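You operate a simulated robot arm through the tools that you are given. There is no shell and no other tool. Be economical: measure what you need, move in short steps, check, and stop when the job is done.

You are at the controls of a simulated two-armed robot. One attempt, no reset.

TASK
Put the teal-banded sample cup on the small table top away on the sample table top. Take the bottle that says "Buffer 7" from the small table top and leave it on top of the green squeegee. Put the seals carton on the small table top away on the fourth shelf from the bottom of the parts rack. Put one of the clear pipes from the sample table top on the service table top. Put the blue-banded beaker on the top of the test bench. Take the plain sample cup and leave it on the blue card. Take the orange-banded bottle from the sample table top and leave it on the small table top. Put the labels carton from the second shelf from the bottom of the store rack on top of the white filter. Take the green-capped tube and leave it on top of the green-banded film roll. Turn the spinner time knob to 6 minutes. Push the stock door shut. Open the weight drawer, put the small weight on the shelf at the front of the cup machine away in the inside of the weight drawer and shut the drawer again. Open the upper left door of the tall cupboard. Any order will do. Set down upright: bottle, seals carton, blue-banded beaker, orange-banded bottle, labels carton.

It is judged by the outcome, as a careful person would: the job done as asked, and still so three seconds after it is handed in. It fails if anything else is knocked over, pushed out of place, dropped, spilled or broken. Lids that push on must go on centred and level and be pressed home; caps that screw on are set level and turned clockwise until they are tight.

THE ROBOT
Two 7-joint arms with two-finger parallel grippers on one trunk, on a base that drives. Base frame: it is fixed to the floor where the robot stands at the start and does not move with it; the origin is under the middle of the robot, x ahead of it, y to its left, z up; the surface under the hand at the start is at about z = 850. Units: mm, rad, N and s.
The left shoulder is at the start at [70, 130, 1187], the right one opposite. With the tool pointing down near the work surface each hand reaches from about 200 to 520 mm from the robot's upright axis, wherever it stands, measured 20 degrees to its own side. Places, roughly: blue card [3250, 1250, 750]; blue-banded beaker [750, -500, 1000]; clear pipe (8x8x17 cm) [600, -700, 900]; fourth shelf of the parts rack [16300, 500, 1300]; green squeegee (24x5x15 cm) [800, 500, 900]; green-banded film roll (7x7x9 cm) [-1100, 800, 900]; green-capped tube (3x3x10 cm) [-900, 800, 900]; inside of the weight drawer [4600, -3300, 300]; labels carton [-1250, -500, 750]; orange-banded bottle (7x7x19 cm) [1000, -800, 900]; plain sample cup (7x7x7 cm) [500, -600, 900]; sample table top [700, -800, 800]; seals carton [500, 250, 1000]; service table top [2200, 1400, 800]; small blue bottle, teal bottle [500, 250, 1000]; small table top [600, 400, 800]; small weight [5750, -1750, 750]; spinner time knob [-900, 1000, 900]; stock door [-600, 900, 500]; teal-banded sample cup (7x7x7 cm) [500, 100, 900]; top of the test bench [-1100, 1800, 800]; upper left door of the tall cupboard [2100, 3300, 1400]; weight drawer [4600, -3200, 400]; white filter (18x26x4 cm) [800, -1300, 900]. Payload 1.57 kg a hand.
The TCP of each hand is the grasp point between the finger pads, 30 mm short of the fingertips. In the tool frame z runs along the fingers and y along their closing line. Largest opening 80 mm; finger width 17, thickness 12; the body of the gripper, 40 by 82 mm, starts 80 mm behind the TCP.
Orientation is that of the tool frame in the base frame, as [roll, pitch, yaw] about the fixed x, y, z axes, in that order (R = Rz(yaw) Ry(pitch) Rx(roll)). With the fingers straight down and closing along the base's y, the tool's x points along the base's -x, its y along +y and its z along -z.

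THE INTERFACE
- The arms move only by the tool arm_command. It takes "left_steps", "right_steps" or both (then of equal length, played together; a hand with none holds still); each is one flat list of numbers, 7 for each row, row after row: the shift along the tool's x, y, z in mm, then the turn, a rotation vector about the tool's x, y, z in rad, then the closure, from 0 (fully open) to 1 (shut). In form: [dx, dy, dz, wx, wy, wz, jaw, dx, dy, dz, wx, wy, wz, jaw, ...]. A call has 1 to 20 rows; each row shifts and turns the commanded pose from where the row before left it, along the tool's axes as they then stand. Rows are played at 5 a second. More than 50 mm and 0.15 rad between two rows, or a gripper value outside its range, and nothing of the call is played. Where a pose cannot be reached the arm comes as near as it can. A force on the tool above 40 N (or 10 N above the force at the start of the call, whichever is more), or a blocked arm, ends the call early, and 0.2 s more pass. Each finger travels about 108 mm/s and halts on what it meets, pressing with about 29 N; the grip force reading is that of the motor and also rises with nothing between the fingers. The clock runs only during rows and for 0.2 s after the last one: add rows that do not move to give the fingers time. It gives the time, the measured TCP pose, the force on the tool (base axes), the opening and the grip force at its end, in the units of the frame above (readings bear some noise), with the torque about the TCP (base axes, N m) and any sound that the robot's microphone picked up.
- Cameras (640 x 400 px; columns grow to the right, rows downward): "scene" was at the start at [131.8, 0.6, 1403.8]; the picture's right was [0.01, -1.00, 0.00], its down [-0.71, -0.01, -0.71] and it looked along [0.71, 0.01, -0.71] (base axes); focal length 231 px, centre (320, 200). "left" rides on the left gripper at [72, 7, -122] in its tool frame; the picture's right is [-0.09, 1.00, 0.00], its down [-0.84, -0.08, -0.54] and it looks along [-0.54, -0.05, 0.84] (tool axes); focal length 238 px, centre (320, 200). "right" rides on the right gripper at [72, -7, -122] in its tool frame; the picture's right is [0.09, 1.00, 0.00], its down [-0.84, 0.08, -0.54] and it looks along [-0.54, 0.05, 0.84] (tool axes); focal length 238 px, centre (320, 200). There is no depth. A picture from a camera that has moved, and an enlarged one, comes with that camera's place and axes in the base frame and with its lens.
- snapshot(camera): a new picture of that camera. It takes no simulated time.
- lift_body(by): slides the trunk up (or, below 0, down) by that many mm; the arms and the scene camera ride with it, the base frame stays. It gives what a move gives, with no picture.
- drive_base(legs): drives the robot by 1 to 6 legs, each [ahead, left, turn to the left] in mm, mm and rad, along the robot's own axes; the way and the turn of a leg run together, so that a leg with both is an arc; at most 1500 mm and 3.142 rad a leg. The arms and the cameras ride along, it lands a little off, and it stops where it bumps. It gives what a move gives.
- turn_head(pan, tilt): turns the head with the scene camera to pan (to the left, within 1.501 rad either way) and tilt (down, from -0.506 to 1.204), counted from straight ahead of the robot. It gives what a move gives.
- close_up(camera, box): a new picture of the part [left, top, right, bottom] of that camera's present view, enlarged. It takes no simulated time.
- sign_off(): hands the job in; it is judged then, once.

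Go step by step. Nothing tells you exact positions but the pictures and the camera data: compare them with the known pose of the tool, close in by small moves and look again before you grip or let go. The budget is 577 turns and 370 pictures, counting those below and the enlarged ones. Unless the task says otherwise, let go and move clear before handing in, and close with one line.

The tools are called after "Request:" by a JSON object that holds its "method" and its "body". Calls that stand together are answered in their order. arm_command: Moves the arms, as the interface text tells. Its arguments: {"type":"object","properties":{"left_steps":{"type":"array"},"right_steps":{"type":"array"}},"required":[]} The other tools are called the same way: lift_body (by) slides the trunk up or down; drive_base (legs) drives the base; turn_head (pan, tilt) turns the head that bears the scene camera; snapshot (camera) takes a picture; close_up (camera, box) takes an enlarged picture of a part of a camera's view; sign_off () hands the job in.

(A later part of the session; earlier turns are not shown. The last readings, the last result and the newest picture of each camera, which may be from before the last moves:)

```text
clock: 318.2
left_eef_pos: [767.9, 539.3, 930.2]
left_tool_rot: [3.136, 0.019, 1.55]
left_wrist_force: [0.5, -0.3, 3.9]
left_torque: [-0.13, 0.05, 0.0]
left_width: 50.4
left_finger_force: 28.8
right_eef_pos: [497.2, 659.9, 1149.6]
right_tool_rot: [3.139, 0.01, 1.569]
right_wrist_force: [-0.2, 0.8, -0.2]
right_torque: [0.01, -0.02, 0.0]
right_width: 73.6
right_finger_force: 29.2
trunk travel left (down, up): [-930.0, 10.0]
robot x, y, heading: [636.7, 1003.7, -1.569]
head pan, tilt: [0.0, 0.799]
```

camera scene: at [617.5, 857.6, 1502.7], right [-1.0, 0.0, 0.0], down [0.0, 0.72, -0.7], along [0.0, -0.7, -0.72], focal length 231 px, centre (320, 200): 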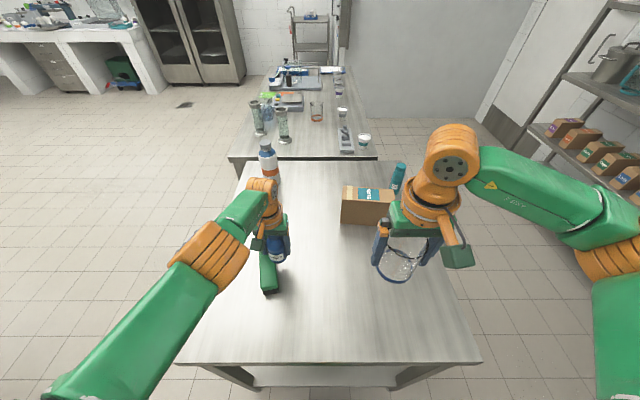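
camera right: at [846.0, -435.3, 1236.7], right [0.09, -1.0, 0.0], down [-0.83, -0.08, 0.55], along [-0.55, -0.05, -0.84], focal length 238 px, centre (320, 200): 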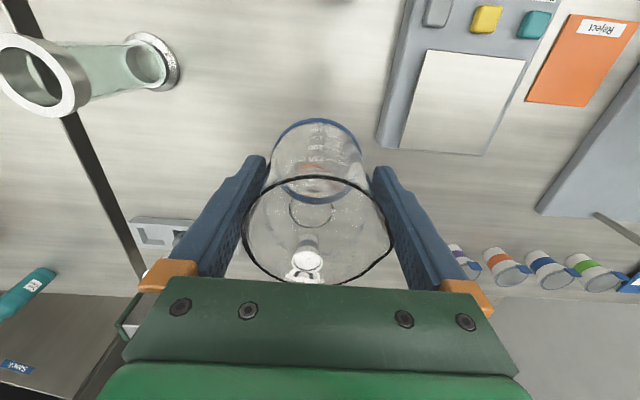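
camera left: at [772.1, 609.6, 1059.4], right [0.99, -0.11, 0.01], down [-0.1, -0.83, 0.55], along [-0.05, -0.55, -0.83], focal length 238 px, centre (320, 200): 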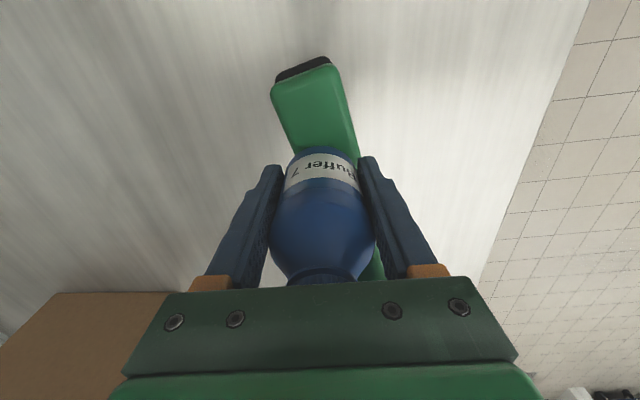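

Request:
{"method": "lift_body", "body": {"by": -1}}

Request:
{"method": "arm_command", "body": {"left_steps": [0, 0, 0, 0, 0, 0, 0.4, 0, 0, 0, 0, 0, 0, 0.3, 0, 0, 0, 0, 0, 0, 0.2, 0, 0, 0, 0, 0, 0, 0, 0, 0, 0, 0, 0, 0, 0]}}

Request:
{"method": "snapshot", "body": {"camera": "left"}}

Request:
{"method": "close_up", "body": {"camera": "scene", "box": [220, 170, 320, 310]}}

```text
clock: 318.7
left_eef_pos: [769.0, 540.0, 929.2]
left_tool_rot: [3.137, 0.022, 1.551]
left_wrist_force: [1.2, -4.1, 12.8]
left_torque: [-0.47, 0.13, 0.05]
left_width: 50.5
left_finger_force: 28.7
right_eef_pos: [497.5, 660.8, 1148.8]
right_tool_rot: [3.14, 0.011, 1.57]
right_wrist_force: [-0.5, -0.2, -0.8]
right_torque: [0.01, 0.0, 0.0]
right_width: 73.8
right_finger_force: 29.4
trunk travel left (down, up): [-929.0, 11.0]
robot x, y, heading: [641.6, 1003.3, -1.575]
head pan, tilt: [0.0, 0.799]
```

```text
clock: 319.9
left_eef_pos: [768.1, 542.7, 929.8]
left_tool_rot: [3.135, 0.021, 1.551]
left_wrist_force: [0.8, -1.6, 17.4]
left_torque: [-0.07, 0.1, 0.01]
left_width: 80.0
left_finger_force: 0.1
right_eef_pos: [498.0, 662.5, 1148.8]
right_tool_rot: [3.141, 0.011, 1.571]
right_wrist_force: [-0.2, 0.3, -1.1]
right_torque: [-0.01, -0.03, 0.02]
right_width: 73.4
right_finger_force: 28.9
trunk travel left (down, up): [-929.0, 11.0]
robot x, y, heading: [641.3, 1006.8, -1.573]
head pan, tilt: [0.0, 0.799]
```

```text
241 pictures are left
camera left: at [775.1, 615.2, 1050.5], right [0.99, -0.11, 0.01], down [-0.1, -0.82, 0.56], along [-0.06, -0.56, -0.83], focal length 238 px, centre (320, 200)
```

left: 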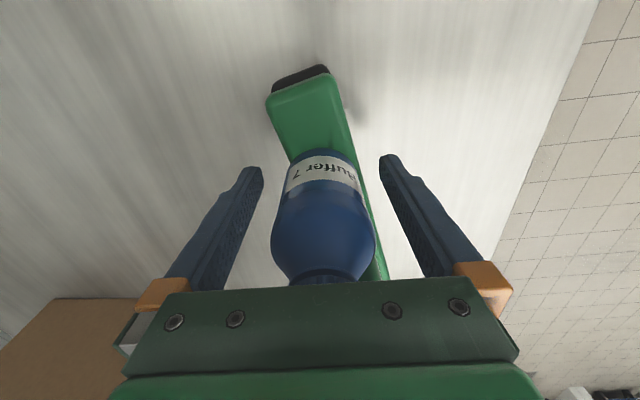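

```text
2.86 times, centred on (270, 240) of scene
camera zoom: at [640.3, 875.6, 1507.2], right [-1.0, 0.0, 0.0], down [0.0, 0.71, -0.7], along [0.0, -0.7, -0.71], focal length 659 px, centre (463, 86)
```

zoom: 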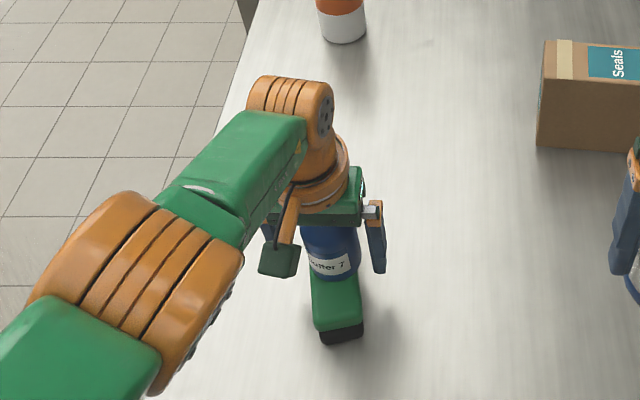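

The palm rests on the cap; raise the trunk and withdraw straight back with the fingers open on both sides.

Request:
{"method": "lift_body", "body": {"by": 11}}

Request:
{"method": "snapshot", "body": {"camera": "left"}}

```text
clock: 320.5
left_eef_pos: [770.2, 540.4, 937.9]
left_tool_rot: [3.136, 0.017, 1.55]
left_wrist_force: [-0.3, -0.7, 0.2]
left_torque: [0.0, -0.02, 0.0]
left_width: 79.9
left_finger_force: 0.0
right_eef_pos: [498.5, 658.6, 1159.0]
right_tool_rot: [3.141, 0.009, 1.568]
right_wrist_force: [-0.2, 0.1, -0.7]
right_torque: [0.01, 0.0, -0.01]
right_width: 73.7
right_finger_force: 29.3
trunk travel left (down, up): [-940.0, 0.0]
robot x, y, heading: [642.3, 1001.4, -1.57]
head pan, tilt: [0.0, 0.799]
```

```text
239 pictures are left
camera left: at [775.8, 612.7, 1059.8], right [0.99, -0.11, 0.01], down [-0.1, -0.83, 0.56], along [-0.06, -0.55, -0.83], focal length 238 px, centre (320, 200)
```

left: 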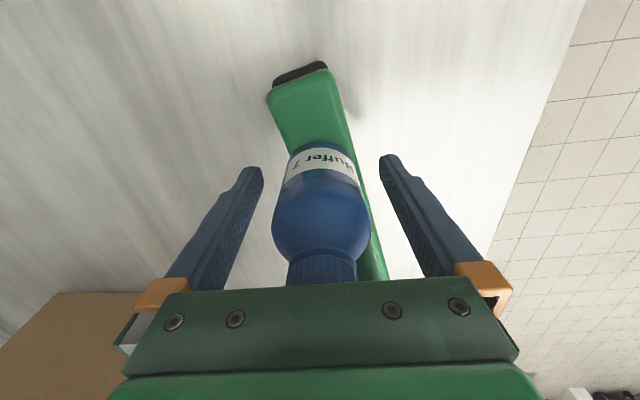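

Request:
{"method": "drive_base", "body": {"legs": [[-60, 0, 0]]}}

Request:
{"method": "snapshot", "body": {"camera": "left"}}

```text
clock: 321.4
left_eef_pos: [768.9, 592.0, 934.6]
left_tool_rot: [3.136, 0.008, 1.549]
left_wrist_force: [-0.1, -1.1, -0.4]
left_torque: [0.06, 0.0, 0.0]
left_width: 80.0
left_finger_force: 0.0
right_eef_pos: [497.8, 710.5, 1155.9]
right_tool_rot: [3.14, 0.0, 1.567]
right_wrist_force: [0.0, -0.2, -1.8]
right_torque: [0.11, 0.02, 0.03]
right_width: 73.5
right_finger_force: 28.8
trunk travel left (down, up): [-940.0, 0.0]
robot x, y, heading: [642.7, 1061.2, -1.571]
head pan, tilt: [0.0, 0.799]
```

```text
238 pictures are left
camera left: at [775.7, 663.7, 1056.6], right [0.99, -0.11, 0.01], down [-0.1, -0.83, 0.55], along [-0.06, -0.55, -0.84], focal length 238 px, centre (320, 200)
```

left: 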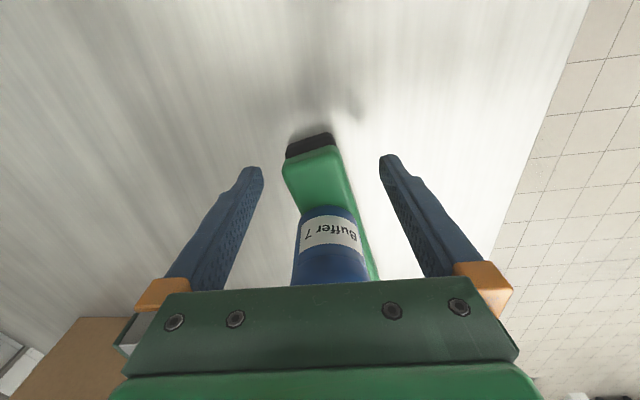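

Request:
{"method": "drive_base", "body": {"legs": [[-150, 0, 0]]}}

Request:
{"method": "snapshot", "body": {"camera": "scene"}}

Request:
{"method": "close_up", "body": {"camera": "scene", "box": [220, 120, 380, 260]}}

```text
clock: 322.8
left_eef_pos: [768.5, 747.6, 936.0]
left_tool_rot: [3.137, 0.013, 1.549]
left_wrist_force: [-0.6, 0.2, -0.8]
left_torque: [0.02, 0.02, -0.03]
left_width: 80.0
left_finger_force: 0.1
right_eef_pos: [498.4, 866.7, 1157.8]
right_tool_rot: [-3.141, 0.005, 1.568]
right_wrist_force: [-0.4, -0.6, -1.3]
right_torque: [0.03, 0.02, -0.03]
right_width: 73.4
right_finger_force: 28.8
trunk travel left (down, up): [-940.0, 0.0]
robot x, y, heading: [636.9, 1211.6, -1.579]
head pan, tilt: [0.0, 0.799]
```

```text
237 pictures are left
camera scene: at [641.7, 1076.2, 1517.2], right [-1.0, 0.0, 0.0], down [0.0, 0.72, -0.69], along [0.0, -0.69, -0.72], focal length 231 px, centre (320, 200)
```

scene: 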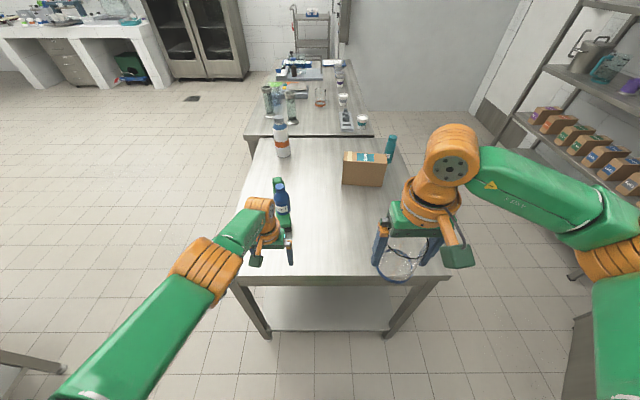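

```text
2.86 times, centred on (300, 190) of scene
camera zoom: at [641.7, 1076.2, 1517.2], right [-1.0, 0.0, 0.0], down [0.0, 0.72, -0.69], along [0.0, -0.69, -0.72], focal length 659 px, centre (377, 229)
```

zoom: 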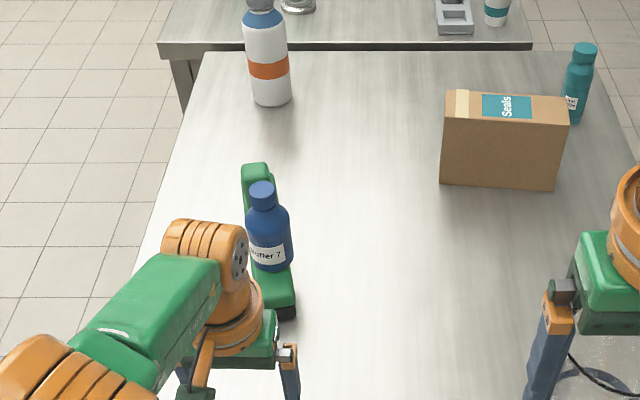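

The bottle stands on the squeegee. Now the beaker to the test bench: back up, raise the left hand, turn to face -x.

Request:
{"method": "drive_base", "body": {"legs": [[-250, 0, 0]]}}

Request:
{"method": "lift_body", "body": {"by": -110}}

Request:
{"method": "arm_command", "body": {"left_steps": [30, 0, -30, 0, 0, 0, 0, 30, 0, -35, 0, 0, 0, 0, 20, 0, -40, 0, 0, 0, 0, 0, 0, -45, 0, 0, 0, 0, 0, 0, -45, 0, 0, 0, 0, 0, 0, -45, 0, 0, 0, 0, 0, 0, -45, 0, 0, 0, 0]}}

Request:
{"method": "drive_base", "body": {"legs": [[0, 0, -1.565], [600, -200, 0]]}}

Request:
{"method": "turn_head", "body": {"pan": 0, "tilt": 0.5}}

Request:
{"method": "snapshot", "body": {"camera": "scene"}}

```text
clock: 324.6
left_eef_pos: [767.9, 996.5, 936.9]
left_tool_rot: [3.136, 0.012, 1.542]
left_wrist_force: [0.7, 0.4, -0.3]
left_torque: [0.03, 0.03, 0.0]
left_width: 80.2
left_finger_force: 0.0
right_eef_pos: [498.5, 1119.0, 1157.3]
right_tool_rot: [3.14, 0.004, 1.563]
right_wrist_force: [0.5, -0.9, -1.0]
right_torque: [0.04, 0.0, 0.03]
right_width: 73.5
right_finger_force: 29.0
trunk travel left (down, up): [-940.0, 0.0]
robot x, y, heading: [643.0, 1460.4, -1.582]
head pan, tilt: [0.0, 0.799]
```

```text
clock: 326.1
left_eef_pos: [767.5, 999.1, 829.0]
left_tool_rot: [3.136, 0.018, 1.542]
left_wrist_force: [-0.1, 0.2, 1.0]
left_torque: [-0.02, 0.01, 0.03]
left_width: 80.0
left_finger_force: 0.0
right_eef_pos: [498.0, 1122.1, 1049.2]
right_tool_rot: [-3.142, 0.008, 1.562]
right_wrist_force: [0.2, -0.8, -1.4]
right_torque: [-0.04, 0.0, 0.0]
right_width: 73.3
right_finger_force: 28.9
trunk travel left (down, up): [-830.0, 110.0]
robot x, y, heading: [643.1, 1466.4, -1.581]
head pan, tilt: [0.0, 0.799]
```

```text
clock: 327.7
left_eef_pos: [747.3, 980.4, 1039.7]
left_tool_rot: [3.135, 0.018, 1.543]
left_wrist_force: [-0.5, 0.0, -0.1]
left_torque: [0.04, 0.01, 0.01]
left_width: 80.0
left_finger_force: 0.1
left hand out of reach, approached as far as the arm can: row 1, 2, 3, 4, 5
right_eef_pos: [497.9, 1122.6, 1050.4]
right_tool_rot: [3.14, 0.009, 1.561]
right_wrist_force: [-0.4, -0.3, -0.3]
right_torque: [-0.02, 0.02, -0.01]
right_width: 73.3
right_finger_force: 29.0
trunk travel left (down, up): [-830.0, 110.0]
robot x, y, heading: [645.0, 1462.2, -1.583]
head pan, tilt: [0.0, 0.799]
```

```text
clock: 335.0
left_eef_pos: [-435.7, 1572.4, 1040.0]
left_tool_rot: [3.135, 0.017, -0.033]
left_wrist_force: [0.2, -1.1, 0.4]
left_torque: [0.02, 0.0, 0.02]
left_width: 79.9
left_finger_force: 0.1
right_eef_pos: [-292.2, 1820.4, 1049.0]
right_tool_rot: [3.141, 0.011, -0.013]
right_wrist_force: [0.1, -0.1, -0.7]
right_torque: [-0.01, 0.01, 0.0]
right_width: 73.3
right_finger_force: 28.8
trunk travel left (down, up): [-830.0, 110.0]
robot x, y, heading: [50.8, 1673.8, 3.132]
head pan, tilt: [0.0, 0.799]
```

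```text
clock: 335.8
left_eef_pos: [-436.8, 1571.1, 1039.1]
left_tool_rot: [3.137, 0.015, -0.032]
left_wrist_force: [-0.2, 0.8, -0.4]
left_torque: [0.0, 0.01, -0.03]
left_width: 80.1
left_finger_force: 0.1
right_eef_pos: [-292.6, 1820.1, 1048.9]
right_tool_rot: [3.141, 0.009, -0.013]
right_wrist_force: [-0.3, -1.4, -1.7]
right_torque: [0.0, 0.0, 0.0]
right_width: 73.1
right_finger_force: 28.4
trunk travel left (down, up): [-830.0, 110.0]
robot x, y, heading: [46.5, 1667.9, 3.126]
head pan, tilt: [0.0, 0.499]
```

```text
235 pictures are left
camera scene: at [-92.4, 1674.7, 1433.6], right [0.01, 1.0, 0.0], down [0.48, -0.01, -0.88], along [-0.88, 0.01, -0.48], focal length 231 px, centre (320, 200)
```

scene: 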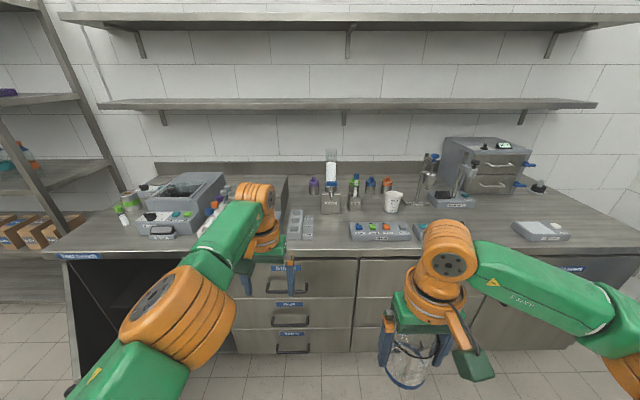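

Request:
{"method": "close_up", "body": {"camera": "scene", "box": [40, 150, 300, 280]}}

Request:
{"method": "close_up", "body": {"camera": "scene", "box": [280, 120, 640, 330]}}

```text
2.46 times, centred on (170, 215) of scene
camera zoom: at [-92.4, 1674.7, 1433.6], right [0.01, 1.0, 0.0], down [0.48, -0.01, -0.88], along [-0.88, 0.01, -0.48], focal length 568 px, centre (689, 163)
```

zoom: 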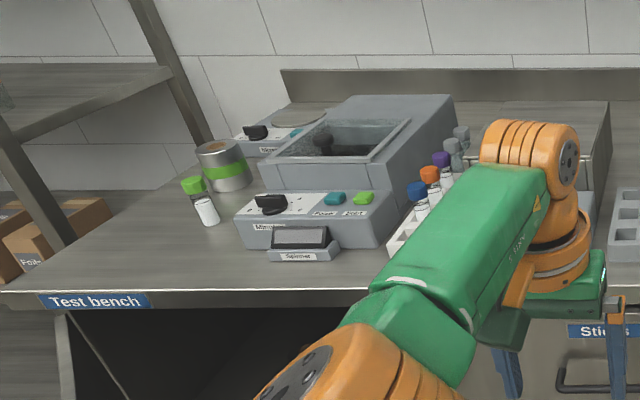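

```text
1.78 times, centred on (460, 225) of scene
camera zoom: at [-92.4, 1674.7, 1433.6], right [0.01, 1.0, 0.0], down [0.48, -0.01, -0.88], along [-0.88, 0.01, -0.48], focal length 410 px, centre (71, 156)
```

zoom: 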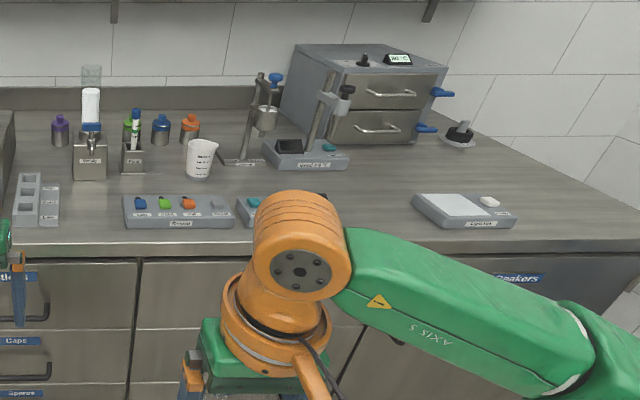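

The whole bench is the "Test bench". I'll place the beaker on its free right part; tuck the left hand and shift there.

Request:
{"method": "arm_command", "body": {"left_steps": [40, 0, -30, 0, 0, 0, 0, 40, 0, -30, 0, 0, 0, 0, 40, 0, -30, 0, 0, 0, 0, 30, 0, -30, 0, 0, 0, 0]}}

Request:
{"method": "drive_base", "body": {"legs": [[0, -480, 0.01], [330, 0, 0]]}}

Request:
{"method": "snapshot", "body": {"camera": "right"}}

Request:
{"method": "snapshot", "body": {"camera": "scene"}}

```text
clock: 336.8
left_eef_pos: [-401.3, 1554.3, 1159.9]
left_tool_rot: [3.136, 0.018, -0.033]
left_wrist_force: [0.5, 0.0, -0.4]
left_torque: [-0.04, 0.0, -0.01]
left_width: 80.1
left_finger_force: 0.0
left hand out of reach, approached as far as the arm can: row 1, 2, 3, 4
right_eef_pos: [-290.7, 1821.8, 1049.7]
right_tool_rot: [3.139, 0.011, -0.012]
right_wrist_force: [-0.2, 0.2, -1.1]
right_torque: [0.0, 0.02, -0.01]
right_width: 73.0
right_finger_force: 28.8
trunk travel left (down, up): [-830.0, 110.0]
robot x, y, heading: [50.3, 1674.8, 3.127]
head pan, tilt: [0.0, 0.499]
```

```text
clock: 341.4
left_eef_pos: [-727.8, 2032.7, 1159.0]
left_tool_rot: [3.136, 0.016, -0.032]
left_wrist_force: [-0.7, -0.2, 0.5]
left_torque: [0.04, 0.0, -0.01]
left_width: 79.9
left_finger_force: 0.0
right_eef_pos: [-617.6, 2298.9, 1049.3]
right_tool_rot: [3.141, 0.01, -0.01]
right_wrist_force: [-0.2, 0.9, -0.9]
right_torque: [-0.01, -0.01, 0.04]
right_width: 72.6
right_finger_force: 28.5
trunk travel left (down, up): [-830.0, 110.0]
robot x, y, heading: [-279.8, 2156.2, 3.135]
head pan, tilt: [0.0, 0.499]
```

```text
232 pictures are left
camera right: at [-543.0, 2304.7, 1170.9], right [0.08, -1.0, 0.0], down [-0.83, -0.07, 0.55], along [-0.55, -0.04, -0.83], focal length 238 px, centre (320, 200)
```

right: 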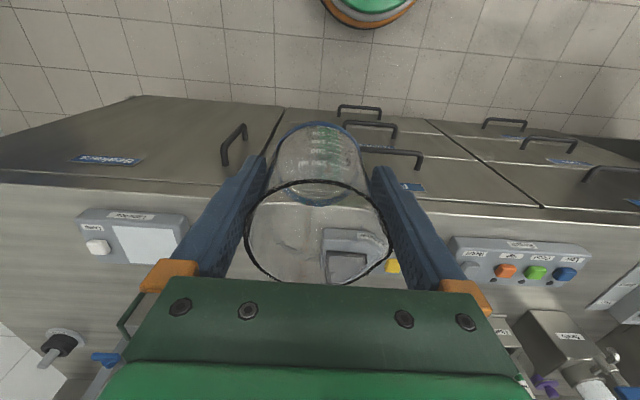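

```text
231 pictures are left
camera scene: at [-415.5, 2153.3, 1434.0], right [0.01, 1.0, 0.0], down [0.48, -0.01, -0.88], along [-0.88, 0.01, -0.48], focal length 231 px, centre (320, 200)
```

scene: 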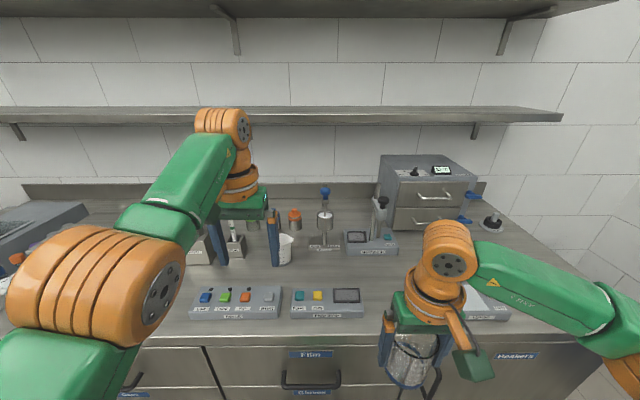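

Free spot between the console and the balance: about (-850,2390). Moving there.

Request:
{"method": "drive_base", "body": {"legs": [[130, -90, 0]]}}

Request:
{"method": "arm_command", "body": {"right_steps": [-30, 0, 20, 0, 0, 0, 0.25, -30, 0, 20, 0, 0, 0, 0.25, -35, 0, 20, 0, 0, 0, 0.25]}}

Request:
{"method": "snapshot", "body": {"camera": "right"}}

Request:
{"method": "snapshot", "body": {"camera": "scene"}}

```text
clock: 342.9
left_eef_pos: [-855.3, 2121.9, 1160.4]
left_tool_rot: [3.135, 0.017, -0.025]
left_wrist_force: [0.0, 0.5, 0.7]
left_torque: [0.0, 0.02, 0.02]
left_width: 80.2
left_finger_force: 0.1
right_eef_pos: [-745.9, 2387.5, 1049.7]
right_tool_rot: [3.142, 0.011, -0.007]
right_wrist_force: [0.6, 1.1, -1.3]
right_torque: [0.01, 0.0, -0.02]
right_width: 72.6
right_finger_force: 28.8
trunk travel left (down, up): [-830.0, 110.0]
robot x, y, heading: [-406.1, 2246.2, 3.135]
head pan, tilt: [0.0, 0.499]
```

```text
clock: 343.7
left_eef_pos: [-858.6, 2122.7, 1157.6]
left_tool_rot: [3.137, 0.013, -0.027]
left_wrist_force: [-0.1, -1.0, 0.9]
left_torque: [-0.03, -0.01, 0.0]
left_width: 79.9
left_finger_force: 0.2
right_eef_pos: [-845.2, 2390.9, 988.1]
right_tool_rot: [-3.141, 0.009, -0.007]
right_wrist_force: [0.0, 0.2, -0.3]
right_torque: [0.03, -0.02, 0.02]
right_width: 71.9
right_finger_force: 29.5
trunk travel left (down, up): [-830.0, 110.0]
robot x, y, heading: [-405.9, 2242.1, 3.132]
head pan, tilt: [0.0, 0.499]
```

```text
230 pictures are left
camera right: at [-771.2, 2396.8, 1110.3], right [0.09, -1.0, 0.0], down [-0.83, -0.07, 0.55], along [-0.55, -0.05, -0.84], focal length 238 px, centre (320, 200)
```

right: 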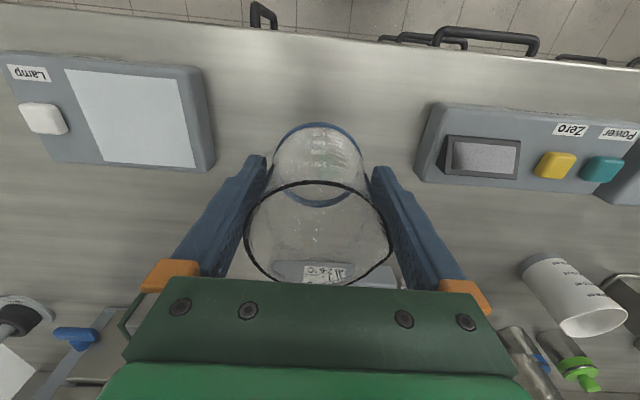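

```text
229 pictures are left
camera scene: at [-548.5, 2244.3, 1433.5], right [0.01, 1.0, 0.0], down [0.48, 0.0, -0.88], along [-0.88, 0.01, -0.48], focal length 231 px, centre (320, 200)
```

scene: 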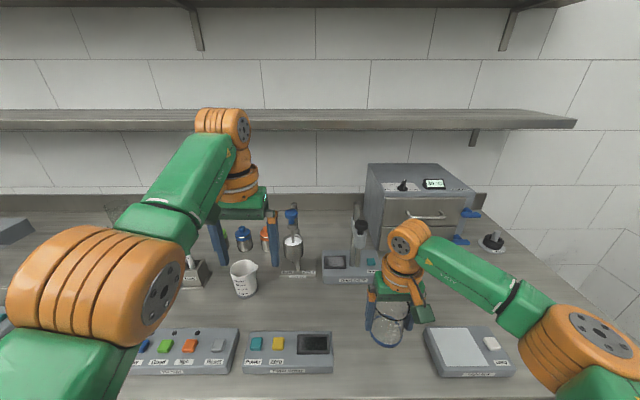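

Request:
{"method": "arm_command", "body": {"right_steps": [0, 0, 30, 0, 0, 0, 0.25, 0, 0, 25, 0, 0, 0, 0.25, 0, 0, 5, 0, 0, 0, 0.25, 0, 0, 0, 0, 0, 0, 0.25]}}

Request:
{"method": "snapshot", "body": {"camera": "right"}}

```text
clock: 344.7
left_eef_pos: [-858.2, 2122.0, 1159.3]
left_tool_rot: [3.134, 0.015, -0.027]
left_wrist_force: [0.4, -0.8, 1.1]
left_torque: [0.02, 0.04, 0.05]
left_width: 80.0
left_finger_force: 0.1
right_eef_pos: [-842.6, 2390.5, 929.2]
right_tool_rot: [-3.141, 0.007, -0.007]
right_wrist_force: [0.7, 0.9, -1.0]
right_torque: [0.0, 0.0, -0.01]
right_width: 72.3
right_finger_force: 29.1
trunk travel left (down, up): [-830.0, 110.0]
robot x, y, heading: [-404.7, 2246.9, 3.134]
head pan, tilt: [0.0, 0.499]
```

```text
228 pictures are left
camera right: at [-769.2, 2396.0, 1051.3], right [0.09, -1.0, 0.0], down [-0.83, -0.07, 0.55], along [-0.55, -0.05, -0.84], focal length 238 px, centre (320, 200)
```

right: 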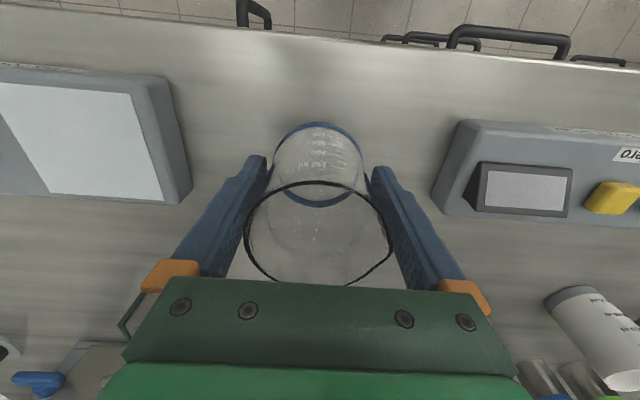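

Request:
{"method": "arm_command", "body": {"right_steps": [0, 0, 5, 0, 0, 0, 0.25, 0, 0, 3, 0, 0, 0, 0.25, 0, 0, 0, 0, 0, 0, 0.25]}}

Request:
{"method": "arm_command", "body": {"right_steps": [0, 0, 3, 0, 0, 0, 0.25, 0, 0, 2, 0, 0, 0, 0.25, 0, 0, 0, 0, 0, 0, 0.25]}}

Request:
{"method": "arm_command", "body": {"right_steps": [0, 0, 3, 0, 0, 0, 0.25, 0, 0, 0, 0, 0, 0, 0.25]}}

```text
clock: 345.5
left_eef_pos: [-858.3, 2122.0, 1158.6]
left_tool_rot: [3.137, 0.017, -0.028]
left_wrist_force: [-0.1, -0.8, -1.0]
left_torque: [0.01, -0.02, -0.03]
left_width: 80.1
left_finger_force: 0.0
right_eef_pos: [-843.6, 2389.6, 921.3]
right_tool_rot: [3.141, 0.008, -0.007]
right_wrist_force: [0.6, -0.6, -1.5]
right_torque: [-0.04, -0.01, -0.01]
right_width: 72.3
right_finger_force: 29.3
trunk travel left (down, up): [-830.0, 110.0]
robot x, y, heading: [-404.9, 2244.0, 3.129]
head pan, tilt: [0.0, 0.499]
```

```text
clock: 346.3
left_eef_pos: [-857.4, 2122.9, 1159.2]
left_tool_rot: [3.136, 0.016, -0.027]
left_wrist_force: [-0.6, 0.4, 0.2]
left_torque: [-0.01, 0.0, -0.02]
left_width: 80.0
left_finger_force: 0.0
right_eef_pos: [-842.7, 2390.5, 915.4]
right_tool_rot: [3.14, 0.009, -0.008]
right_wrist_force: [0.7, 0.3, -2.2]
right_torque: [0.02, -0.01, -0.02]
right_width: 72.0
right_finger_force: 29.1
trunk travel left (down, up): [-830.0, 110.0]
robot x, y, heading: [-407.5, 2242.4, 3.135]
head pan, tilt: [0.0, 0.499]
```

```text
clock: 346.9
left_eef_pos: [-858.7, 2123.1, 1159.8]
left_tool_rot: [3.137, 0.016, -0.025]
left_wrist_force: [-0.1, 0.5, 0.5]
left_torque: [-0.02, -0.01, 0.02]
left_width: 80.2
left_finger_force: 0.1
right_eef_pos: [-843.5, 2389.2, 913.1]
right_tool_rot: [3.138, 0.009, -0.006]
right_wrist_force: [-0.2, 0.8, -1.2]
right_torque: [0.0, -0.01, 0.02]
right_width: 72.1
right_finger_force: 29.0
trunk travel left (down, up): [-830.0, 110.0]
robot x, y, heading: [-405.3, 2243.7, 3.132]
head pan, tilt: [0.0, 0.499]
```

Request:
{"method": "arm_command", "body": {"right_steps": [0, 0, 3, 0, 0, 0, 0.25, 0, 0, 0, 0, 0, 0, 0.25]}}

Request:
{"method": "arm_command", "body": {"right_steps": [0, 0, 3, 0, 0, 0, 0.25, 0, 0, 0, 0, 0, 0, 0.25]}}

Request:
{"method": "arm_command", "body": {"right_steps": [0, 0, 2, 0, 0, 0, 0.25, 0, 0, 0, 0, 0, 0, 0.25]}}

```text
clock: 347.5
left_eef_pos: [-858.1, 2122.5, 1159.2]
left_tool_rot: [3.137, 0.016, -0.028]
left_wrist_force: [-0.3, -0.4, -1.5]
left_torque: [0.0, 0.0, 0.0]
left_width: 79.8
left_finger_force: 0.1
right_eef_pos: [-844.3, 2390.6, 910.3]
right_tool_rot: [-3.141, 0.008, -0.006]
right_wrist_force: [0.2, 0.1, -0.7]
right_torque: [-0.02, -0.05, 0.01]
right_width: 71.8
right_finger_force: 29.5
trunk travel left (down, up): [-830.0, 110.0]
robot x, y, heading: [-406.3, 2243.9, 3.134]
head pan, tilt: [0.0, 0.499]
```

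```text
clock: 348.1
left_eef_pos: [-857.3, 2122.2, 1158.7]
left_tool_rot: [3.136, 0.018, -0.025]
left_wrist_force: [0.0, -0.1, 0.4]
left_torque: [-0.04, 0.01, 0.01]
left_width: 80.1
left_finger_force: 0.0
right_eef_pos: [-844.0, 2390.4, 907.8]
right_tool_rot: [3.141, 0.013, -0.008]
right_wrist_force: [-1.7, 1.3, 8.9]
right_torque: [0.32, 0.07, 0.0]
right_width: 72.1
right_finger_force: 28.3
trunk travel left (down, up): [-830.0, 110.0]
robot x, y, heading: [-407.9, 2243.7, 3.13]
head pan, tilt: [0.0, 0.499]
```

```text
clock: 348.7
left_eef_pos: [-854.5, 2120.3, 1159.8]
left_tool_rot: [3.135, 0.019, -0.026]
left_wrist_force: [-1.1, -0.1, 0.6]
left_torque: [-0.02, 0.0, -0.01]
left_width: 80.0
left_finger_force: 0.1
right_eef_pos: [-843.2, 2389.8, 907.5]
right_tool_rot: [3.141, 0.013, -0.006]
right_wrist_force: [-4.1, 2.7, 21.8]
right_torque: [0.37, 0.13, -0.01]
right_width: 71.1
right_finger_force: 29.0
trunk travel left (down, up): [-830.0, 110.0]
robot x, y, heading: [-403.4, 2243.9, 3.134]
head pan, tilt: [0.0, 0.499]
```

Contact with the bench (z≈850). Relieve, open, rise.

Request:
{"method": "arm_command", "body": {"right_steps": [0, 0, -2.5, 0, 0, 0, 0.25, 0, 0, 0, 0, 0, 0, 0.05, 0, 0, 0, 0, 0, 0, 0, 0, 0, 0, 0, 0, 0, 0, 0, 0, -30, 0, 0, 0, 0, 0, 0, -40, 0, 0, 0, 0, 0, 0, -45, 0, 0, 0, 0, 0, 0, -45, 0, 0, 0, 0, 20, 0, -40, 0, 0, 0, 0]}}

Request:
{"method": "snapshot", "body": {"camera": "right"}}

```text
clock: 350.7
left_eef_pos: [-856.8, 2122.2, 1159.8]
left_tool_rot: [3.136, 0.016, -0.027]
left_wrist_force: [1.5, -0.2, -0.1]
left_torque: [0.01, 0.0, 0.04]
left_width: 79.9
left_finger_force: 0.0
right_eef_pos: [-822.6, 2387.4, 1108.5]
right_tool_rot: [3.141, 0.011, -0.004]
right_wrist_force: [1.1, -0.2, 0.1]
right_torque: [0.0, 0.02, 0.0]
right_width: 79.9
right_finger_force: 0.1
trunk travel left (down, up): [-830.0, 110.0]
robot x, y, heading: [-406.3, 2240.6, 3.125]
head pan, tilt: [0.0, 0.499]
```

```text
227 pictures are left
camera right: at [-749.2, 2395.2, 1230.5], right [0.09, -1.0, 0.0], down [-0.83, -0.07, 0.55], along [-0.55, -0.05, -0.83], focal length 238 px, centre (320, 200)
```

right: 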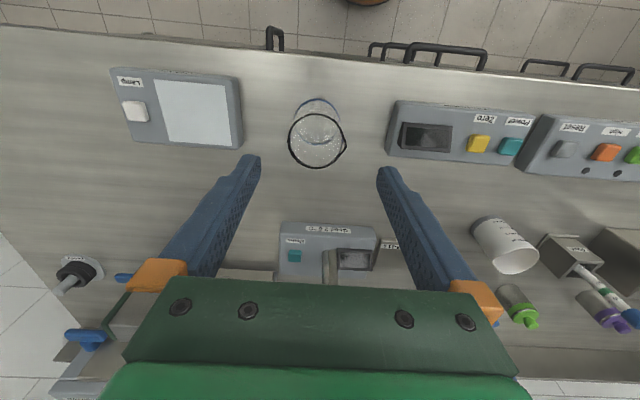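

The beaker stands on the bench. Next, the stock door; drive back and over to view it.

Request:
{"method": "drive_base", "body": {"legs": [[-450, 0, 0], [0, 1050, 0]]}}

Request:
{"method": "turn_head", "body": {"pan": 0, "tilt": 0.65}}

Request:
{"method": "snapshot", "body": {"camera": "scene"}}

```text
clock: 358.4
left_eef_pos: [-425.1, 1053.3, 1158.7]
left_tool_rot: [3.135, 0.016, -0.025]
left_wrist_force: [-0.8, 0.2, 0.3]
left_torque: [-0.01, -0.01, 0.01]
left_width: 80.0
left_finger_force: 0.1
right_eef_pos: [-391.6, 1321.2, 1106.6]
right_tool_rot: [3.139, 0.008, -0.004]
right_wrist_force: [0.4, 1.0, 0.2]
right_torque: [0.01, 0.0, -0.02]
right_width: 80.0
right_finger_force: 0.0
trunk travel left (down, up): [-830.0, 110.0]
robot x, y, heading: [26.5, 1173.6, 3.131]
head pan, tilt: [0.0, 0.499]
```

```text
clock: 359.1
left_eef_pos: [-423.6, 1052.2, 1160.4]
left_tool_rot: [3.136, 0.014, -0.026]
left_wrist_force: [0.1, -0.4, -0.4]
left_torque: [-0.01, -0.03, 0.01]
left_width: 79.7
left_finger_force: 0.1
right_eef_pos: [-392.4, 1318.8, 1107.3]
right_tool_rot: [-3.141, 0.007, -0.006]
right_wrist_force: [0.9, 0.1, 0.1]
right_torque: [-0.01, 0.03, 0.0]
right_width: 80.1
right_finger_force: 0.1
trunk travel left (down, up): [-830.0, 110.0]
robot x, y, heading: [27.8, 1171.9, 3.133]
head pan, tilt: [0.0, 0.649]
```

```text
226 pictures are left
camera scene: at [-109.1, 1174.8, 1420.4], right [0.01, 1.0, 0.0], down [0.6, 0.0, -0.8], along [-0.8, 0.01, -0.6], focal length 231 px, centre (320, 200)
```

scene: 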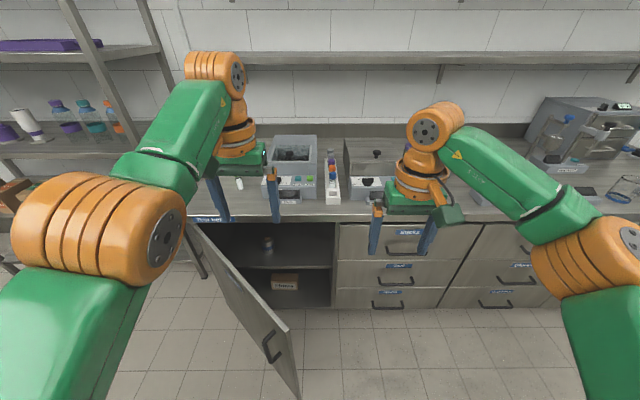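

The stock door is hinged on the left (≈(-760,660)) and stands ~40° open, free edge at ≈(-390,1100). I'll back up, lower, point the right hand forward and push it.

Request:
{"method": "drive_base", "body": {"legs": [[-270, 0, 0]]}}

Request:
{"method": "lift_body", "body": {"by": -320}}

Request:
{"method": "arm_command", "body": {"right_steps": [0, 0, 0, 0, -0.14, 0, 1, 0, 0, 0, 0, -0.14, 0, 1, 0, 0, 0, 0, -0.14, 0, 1, 0, 0, 0, 0, -0.14, 0, 1, 0, 0, 0, 0, -0.14, 0, 1, 0, 0, 0, 0, -0.14, 0, 1, 0, 0, 0, 0, -0.14, 0, 1, 0, 0, 0, 0, -0.14, 0, 1, 0, 0, 0, 0, -0.14, 0, 1]}}

Request:
{"method": "snapshot", "body": {"camera": "scene"}}

```text
clock: 361.0
left_eef_pos: [-153.5, 1049.8, 1158.2]
left_tool_rot: [3.137, 0.015, -0.023]
left_wrist_force: [-0.1, -0.2, -0.5]
left_torque: [0.0, -0.03, 0.0]
left_width: 80.3
left_finger_force: 0.0
right_eef_pos: [-121.5, 1316.7, 1106.4]
right_tool_rot: [3.139, 0.008, -0.004]
right_wrist_force: [-0.7, -0.2, 0.4]
right_torque: [0.02, 0.05, -0.02]
right_width: 79.8
right_finger_force: 0.1
trunk travel left (down, up): [-830.0, 110.0]
robot x, y, heading: [298.9, 1172.0, 3.137]
head pan, tilt: [0.0, 0.649]
```

```text
clock: 364.2
left_eef_pos: [-151.2, 1050.3, 838.8]
left_tool_rot: [3.137, 0.017, -0.023]
left_wrist_force: [0.5, -1.2, -0.5]
left_torque: [0.0, 0.01, -0.04]
left_width: 80.0
left_finger_force: 0.1
right_eef_pos: [-117.9, 1316.2, 788.2]
right_tool_rot: [3.141, 0.007, -0.002]
right_wrist_force: [-0.1, 0.9, -0.5]
right_torque: [0.01, 0.0, -0.02]
right_width: 79.9
right_finger_force: 0.1
trunk travel left (down, up): [-510.0, 430.0]
robot x, y, heading: [298.3, 1169.3, 3.139]
head pan, tilt: [0.0, 0.649]
```

```text
clock: 366.2
left_eef_pos: [-152.3, 1049.8, 839.5]
left_tool_rot: [3.136, 0.016, -0.024]
left_wrist_force: [0.4, -0.1, -0.3]
left_torque: [0.0, 0.02, 0.0]
left_width: 79.7
left_finger_force: 0.0
right_eef_pos: [-132.5, 1312.5, 786.7]
right_tool_rot: [3.139, 1.2, -0.007]
right_wrist_force: [0.3, -0.4, 0.0]
right_torque: [0.01, 0.0, -0.01]
right_width: 0.0
right_finger_force: 20.9
right hand out of reach, approached as far as the arm can: row 8, 9
trunk travel left (down, up): [-510.0, 430.0]
robot x, y, heading: [300.2, 1174.6, 3.133]
head pan, tilt: [0.0, 0.649]
```

```text
225 pictures are left
camera scene: at [163.9, 1172.8, 1100.4], right [0.01, 1.0, 0.0], down [0.6, 0.0, -0.8], along [-0.8, 0.0, -0.6], focal length 231 px, centre (320, 200)
```

scene: 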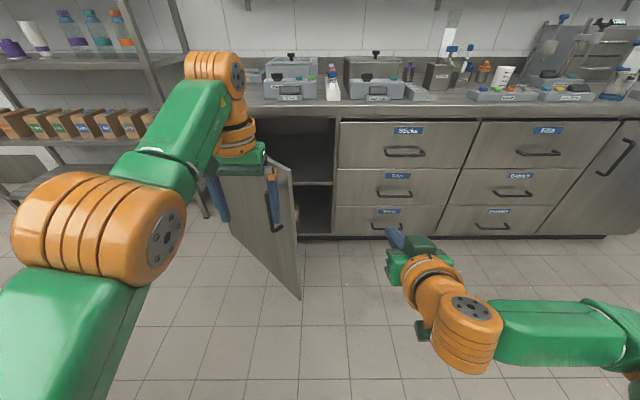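

Request:
{"method": "arm_command", "body": {"left_steps": [10, 0, -45, 0, 0, 0, 0, 10, 0, -45, 0, 0, 0, 0, 10, 0, -45, 0, 0, 0, 0, 10, 0, -45, 0, 0, 0, 0, 10, 0, -45, 0, 0, 0, 0, 10, 0, -45, 0, 0, 0, 0, 0, 0, -30, 0, 0, 0, 0], "right_steps": [0, 20, 0, 0, 0, 0, 1, 0, 20, 0, 0, 0, 0, 1, 0, 0, 0, 0, 0, 0, 1, 0, 0, 0, 0, 0, 0, 1, 0, 0, 0, 0, 0, 0, 1, 0, 0, 0, 0, 0, 0, 1, 0, 0, 0, 0, 0, 0, 1]}}

Request:
{"method": "lift_body", "body": {"by": -75}}

Request:
{"method": "drive_base", "body": {"legs": [[165, 0, 0], [0, 187, 0]]}}

Request:
{"method": "snapshot", "body": {"camera": "scene"}}

```text
clock: 367.8
left_eef_pos: [-151.1, 1050.5, 839.4]
left_tool_rot: [3.136, 0.015, -0.022]
left_wrist_force: [-0.5, 0.5, 0.0]
left_torque: [-0.01, -0.01, 0.0]
left_width: 80.1
left_finger_force: 0.0
left hand out of reach, approached as far as the arm can: row 1, 2, 3, 4, 5, 6, 7
right_eef_pos: [-133.1, 1272.7, 788.0]
right_tool_rot: [3.14, 1.201, -0.008]
right_wrist_force: [-0.6, -0.8, 0.2]
right_torque: [0.0, 0.0, 0.01]
right_width: 0.1
right_finger_force: 21.4
trunk travel left (down, up): [-510.0, 430.0]
robot x, y, heading: [299.7, 1173.3, 3.142]
head pan, tilt: [0.0, 0.649]
```

```text
clock: 368.9
left_eef_pos: [-153.1, 1049.7, 765.0]
left_tool_rot: [3.135, 0.016, -0.024]
left_wrist_force: [0.0, -0.1, 0.0]
left_torque: [0.0, 0.01, 0.0]
left_width: 79.9
left_finger_force: 0.0
right_eef_pos: [-132.1, 1272.0, 712.6]
right_tool_rot: [3.14, 1.198, -0.006]
right_wrist_force: [0.5, -0.3, -1.0]
right_torque: [0.0, 0.02, 0.03]
right_width: 0.0
right_finger_force: 21.1
trunk travel left (down, up): [-435.0, 505.0]
robot x, y, heading: [298.4, 1172.5, 3.138]
head pan, tilt: [0.0, 0.649]
```

```text
clock: 371.5
left_eef_pos: [-316.2, 861.6, 763.7]
left_tool_rot: [3.135, 0.015, -0.024]
left_wrist_force: [-0.2, -0.2, -0.1]
left_torque: [-0.01, 0.01, 0.03]
left_width: 79.7
left_finger_force: 0.0
right_eef_pos: [-298.1, 1083.1, 713.0]
right_tool_rot: [3.14, 1.199, -0.007]
right_wrist_force: [0.7, 0.7, 0.5]
right_torque: [0.0, 0.01, -0.02]
right_width: 0.0
right_finger_force: 21.3
trunk travel left (down, up): [-435.0, 505.0]
robot x, y, heading: [136.0, 982.8, 3.13]
head pan, tilt: [0.0, 0.649]
```

```text
224 pictures are left
camera scene: at [-1.4, 983.8, 1025.3], right [0.01, 1.0, 0.0], down [0.6, 0.0, -0.8], along [-0.8, 0.01, -0.6], focal length 231 px, centre (320, 200)
```

scene: 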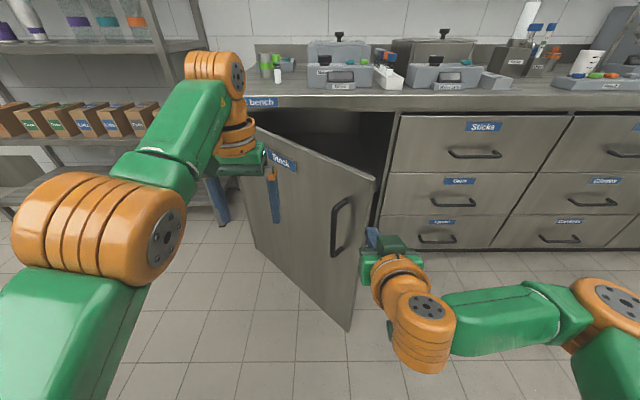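

The left hand must be raised first; trying a pure lift.

Request:
{"method": "arm_command", "body": {"left_steps": [0, 0, -40, 0, 0, 0, 0, 0, 0, -40, 0, 0, 0, 0, 0, 0, -40, 0, 0, 0, 0, 0, 0, -40, 0, 0, 0, 0, 0, 0, -40, 0, 0, 0, 0, 0, 0, -40, 0, 0, 0, 0]}}

```text
clock: 372.9
left_eef_pos: [-317.0, 861.3, 763.9]
left_tool_rot: [3.137, 0.016, -0.024]
left_wrist_force: [0.2, 0.2, -0.7]
left_torque: [0.02, 0.02, -0.01]
left_width: 80.0
left_finger_force: 0.0
left hand out of reach, approached as far as the arm can: row 1, 2, 3, 4, 5, 6
right_eef_pos: [-298.1, 1084.4, 712.5]
right_tool_rot: [3.139, 1.197, -0.005]
right_wrist_force: [-0.9, -0.5, -0.3]
right_torque: [0.02, 0.04, 0.0]
right_width: 0.2
right_finger_force: 21.1
trunk travel left (down, up): [-435.0, 505.0]
robot x, y, heading: [134.9, 983.7, 3.137]
head pan, tilt: [0.0, 0.649]
```

Request:
{"method": "arm_command", "body": {"left_steps": [40, 0, 0, 0, 0, 0, 0, 40, 0, 0, 0, 0, 0, 0, 40, 0, 0, 0, 0, 0, 0, 0, 0, -40, 0, 0, 0, 0, 0, 0, -40, 0, 0, 0, 0]}}

```text
clock: 374.1
left_eef_pos: [-316.4, 861.3, 763.4]
left_tool_rot: [3.137, 0.015, -0.025]
left_wrist_force: [0.1, 0.2, 0.1]
left_torque: [-0.03, 0.01, -0.04]
left_width: 80.2
left_finger_force: 0.0
left hand out of reach, approached as far as the arm can: row 1, 2, 3, 4, 5
right_eef_pos: [-298.6, 1085.3, 711.9]
right_tool_rot: [3.14, 1.197, -0.007]
right_wrist_force: [0.9, -0.3, 0.0]
right_torque: [0.03, -0.03, -0.01]
right_width: 0.1
right_finger_force: 21.4
trunk travel left (down, up): [-435.0, 505.0]
robot x, y, heading: [136.1, 983.5, 3.136]
head pan, tilt: [0.0, 0.649]
```

Request:
{"method": "arm_command", "body": {"left_steps": [0, 0, 40, 0, 0, 0, 0, 0, 0, 40, 0, 0, 0, 0]}}

```text
clock: 374.7
left_eef_pos: [-334.0, 861.0, 720.7]
left_tool_rot: [3.134, 0.014, -0.024]
left_wrist_force: [0.0, 0.1, 0.7]
left_torque: [-0.02, -0.02, 0.01]
left_width: 80.0
left_finger_force: 0.1
left hand out of reach, approached as far as the arm can: row 1, 2
right_eef_pos: [-299.3, 1084.1, 712.2]
right_tool_rot: [3.141, 1.197, -0.007]
right_wrist_force: [0.1, 0.0, -0.5]
right_torque: [-0.01, 0.01, -0.01]
right_width: 0.1
right_finger_force: 20.8
trunk travel left (down, up): [-435.0, 505.0]
robot x, y, heading: [134.5, 986.1, 3.134]
head pan, tilt: [0.0, 0.649]
```

The left arm is straight and stuck at its singularity; trying a lateral move together with retraction to bend it.

Request:
{"method": "arm_command", "body": {"left_steps": [20, 35, -20, 0, 0, 0, 0, 20, 35, -20, 0, 0, 0, 0, 20, 35, -20, 0, 0, 0, 0, 20, 35, -20, 0, 0, 0, 0]}}

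```text
clock: 375.7
left_eef_pos: [-279.4, 773.7, 804.6]
left_tool_rot: [3.138, 0.015, -0.023]
left_wrist_force: [0.4, 0.2, 0.2]
left_torque: [-0.03, -0.03, 0.01]
left_width: 79.7
left_finger_force: 0.0
left hand out of reach, approached as far as the arm can: row 1, 2, 3
right_eef_pos: [-297.0, 1085.2, 713.3]
right_tool_rot: [3.137, 1.199, -0.009]
right_wrist_force: [-0.3, 0.2, 0.4]
right_torque: [-0.04, 0.01, 0.06]
right_width: 0.2
right_finger_force: 21.7
trunk travel left (down, up): [-435.0, 505.0]
robot x, y, heading: [132.5, 988.1, 3.132]
head pan, tilt: [0.0, 0.649]
```

Request:
{"method": "arm_command", "body": {"left_steps": [40, 0, -10, 0, 0, 0, 0, 40, 0, -20, 0, 0, 0, 0, 20, 0, -40, 0, 0, 0, 0, 0, 0, -45, 0, 0, 0, 0, 0, -10, -45, 0, 0, 0, 0, 0, -10, -45, 0, 0, 0, 0]}}

Request:
{"method": "drive_base", "body": {"legs": [[40, 0, 0.005], [0, 45, 0]]}}

Request:
{"method": "snapshot", "body": {"camera": "scene"}}

```text
clock: 377.1
left_eef_pos: [-161.3, 805.7, 900.2]
left_tool_rot: [3.134, 0.016, -0.026]
left_wrist_force: [0.7, -0.3, 0.7]
left_torque: [0.0, 0.04, 0.0]
left_width: 79.9
left_finger_force: 0.1
left hand out of reach, approached as far as the arm can: row 4, 5, 6
right_eef_pos: [-298.3, 1083.6, 713.3]
right_tool_rot: [3.138, 1.199, -0.009]
right_wrist_force: [0.5, 0.6, -0.9]
right_torque: [0.0, 0.05, -0.01]
right_width: 0.0
right_finger_force: 21.2
trunk travel left (down, up): [-435.0, 505.0]
robot x, y, heading: [135.5, 979.4, 3.128]
head pan, tilt: [0.0, 0.649]
```

```text
clock: 378.5
left_eef_pos: [-202.3, 758.4, 900.0]
left_tool_rot: [3.136, 0.016, -0.021]
left_wrist_force: [0.3, -0.6, -0.1]
left_torque: [0.05, 0.03, 0.01]
left_width: 79.7
left_finger_force: 0.1
right_eef_pos: [-338.8, 1037.2, 712.0]
right_tool_rot: [3.141, 1.199, 0.0]
right_wrist_force: [-0.4, -0.3, -0.4]
right_torque: [0.02, 0.01, -0.03]
right_width: 0.2
right_finger_force: 21.5
trunk travel left (down, up): [-435.0, 505.0]
robot x, y, heading: [95.2, 936.4, 3.141]
head pan, tilt: [0.0, 0.649]
```

```text
223 pictures are left
camera scene: at [-41.3, 937.8, 1025.3], right [0.0, 1.0, 0.0], down [0.6, 0.0, -0.8], along [-0.8, 0.0, -0.6], focal length 231 px, centre (320, 200)
```

scene: 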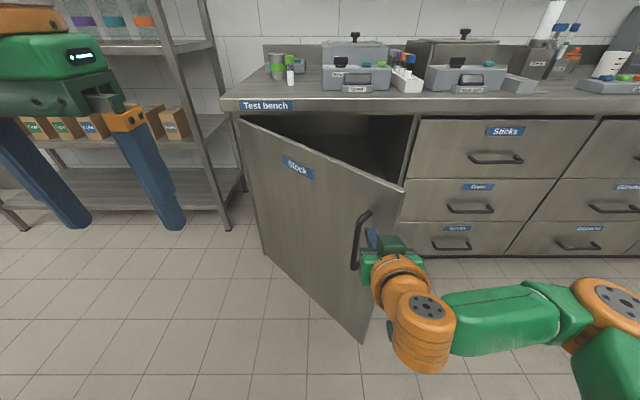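

Clear to push: driving forward with the right fist against the door above its handle.

Request:
{"method": "drive_base", "body": {"legs": [[130, 0, 0], [130, 0, 0], [90, 0, 0]]}}

Request:
{"method": "snapshot", "body": {"camera": "scene"}}

```text
clock: 379.4
left_eef_pos: [-229.6, 760.9, 900.7]
left_tool_rot: [3.131, 0.021, -0.021]
left_wrist_force: [-0.3, -0.1, 0.1]
left_torque: [0.0, 0.0, -0.03]
left_width: 79.9
left_finger_force: 0.0
right_eef_pos: [-364.7, 1044.7, 714.3]
right_tool_rot: [-3.133, 1.203, -0.013]
right_wrist_force: [6.3, 6.0, 7.5]
right_torque: [-0.05, 0.25, -0.09]
right_width: 0.1
right_finger_force: 21.4
trunk travel left (down, up): [-435.0, 505.0]
robot x, y, heading: [66.2, 939.9, 3.134]
head pan, tilt: [0.0, 0.649]
stopped in leg 1: the force on the tool passed its limit at 69 N (the readings are from after the stop); the commanded pose is now the measured one
```

```text
222 pictures are left
camera scene: at [-67.8, 940.8, 1025.9], right [0.0, 1.0, 0.0], down [0.6, 0.0, -0.8], along [-0.8, 0.0, -0.6], focal length 231 px, centre (320, 200)
```

scene: 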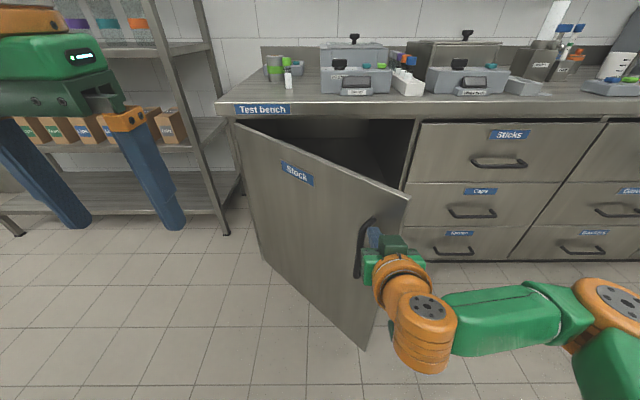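

Request:
{"method": "close_up", "body": {"camera": "scene", "box": [330, 180, 450, 300]}}

Request:
{"method": "snapshot", "body": {"camera": "right"}}

```text
3.33 times, centred on (390, 240) of scene
camera zoom: at [-67.8, 940.8, 1025.9], right [0.0, 1.0, 0.0], down [0.6, 0.0, -0.8], along [-0.8, 0.0, -0.6], focal length 769 px, centre (87, 67)
```

zoom: 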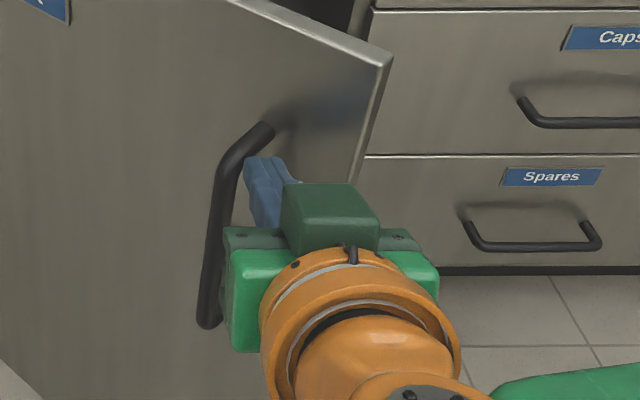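

```text
220 pictures are left
camera right: at [-224.8, 1048.4, 691.4], right [0.01, -1.0, -0.09], down [0.2, -0.08, 0.98], along [-0.98, -0.03, 0.2], focal length 238 px, centre (320, 200)
```

right: 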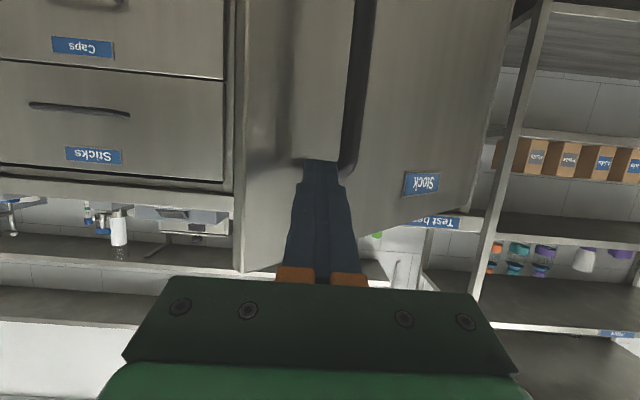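

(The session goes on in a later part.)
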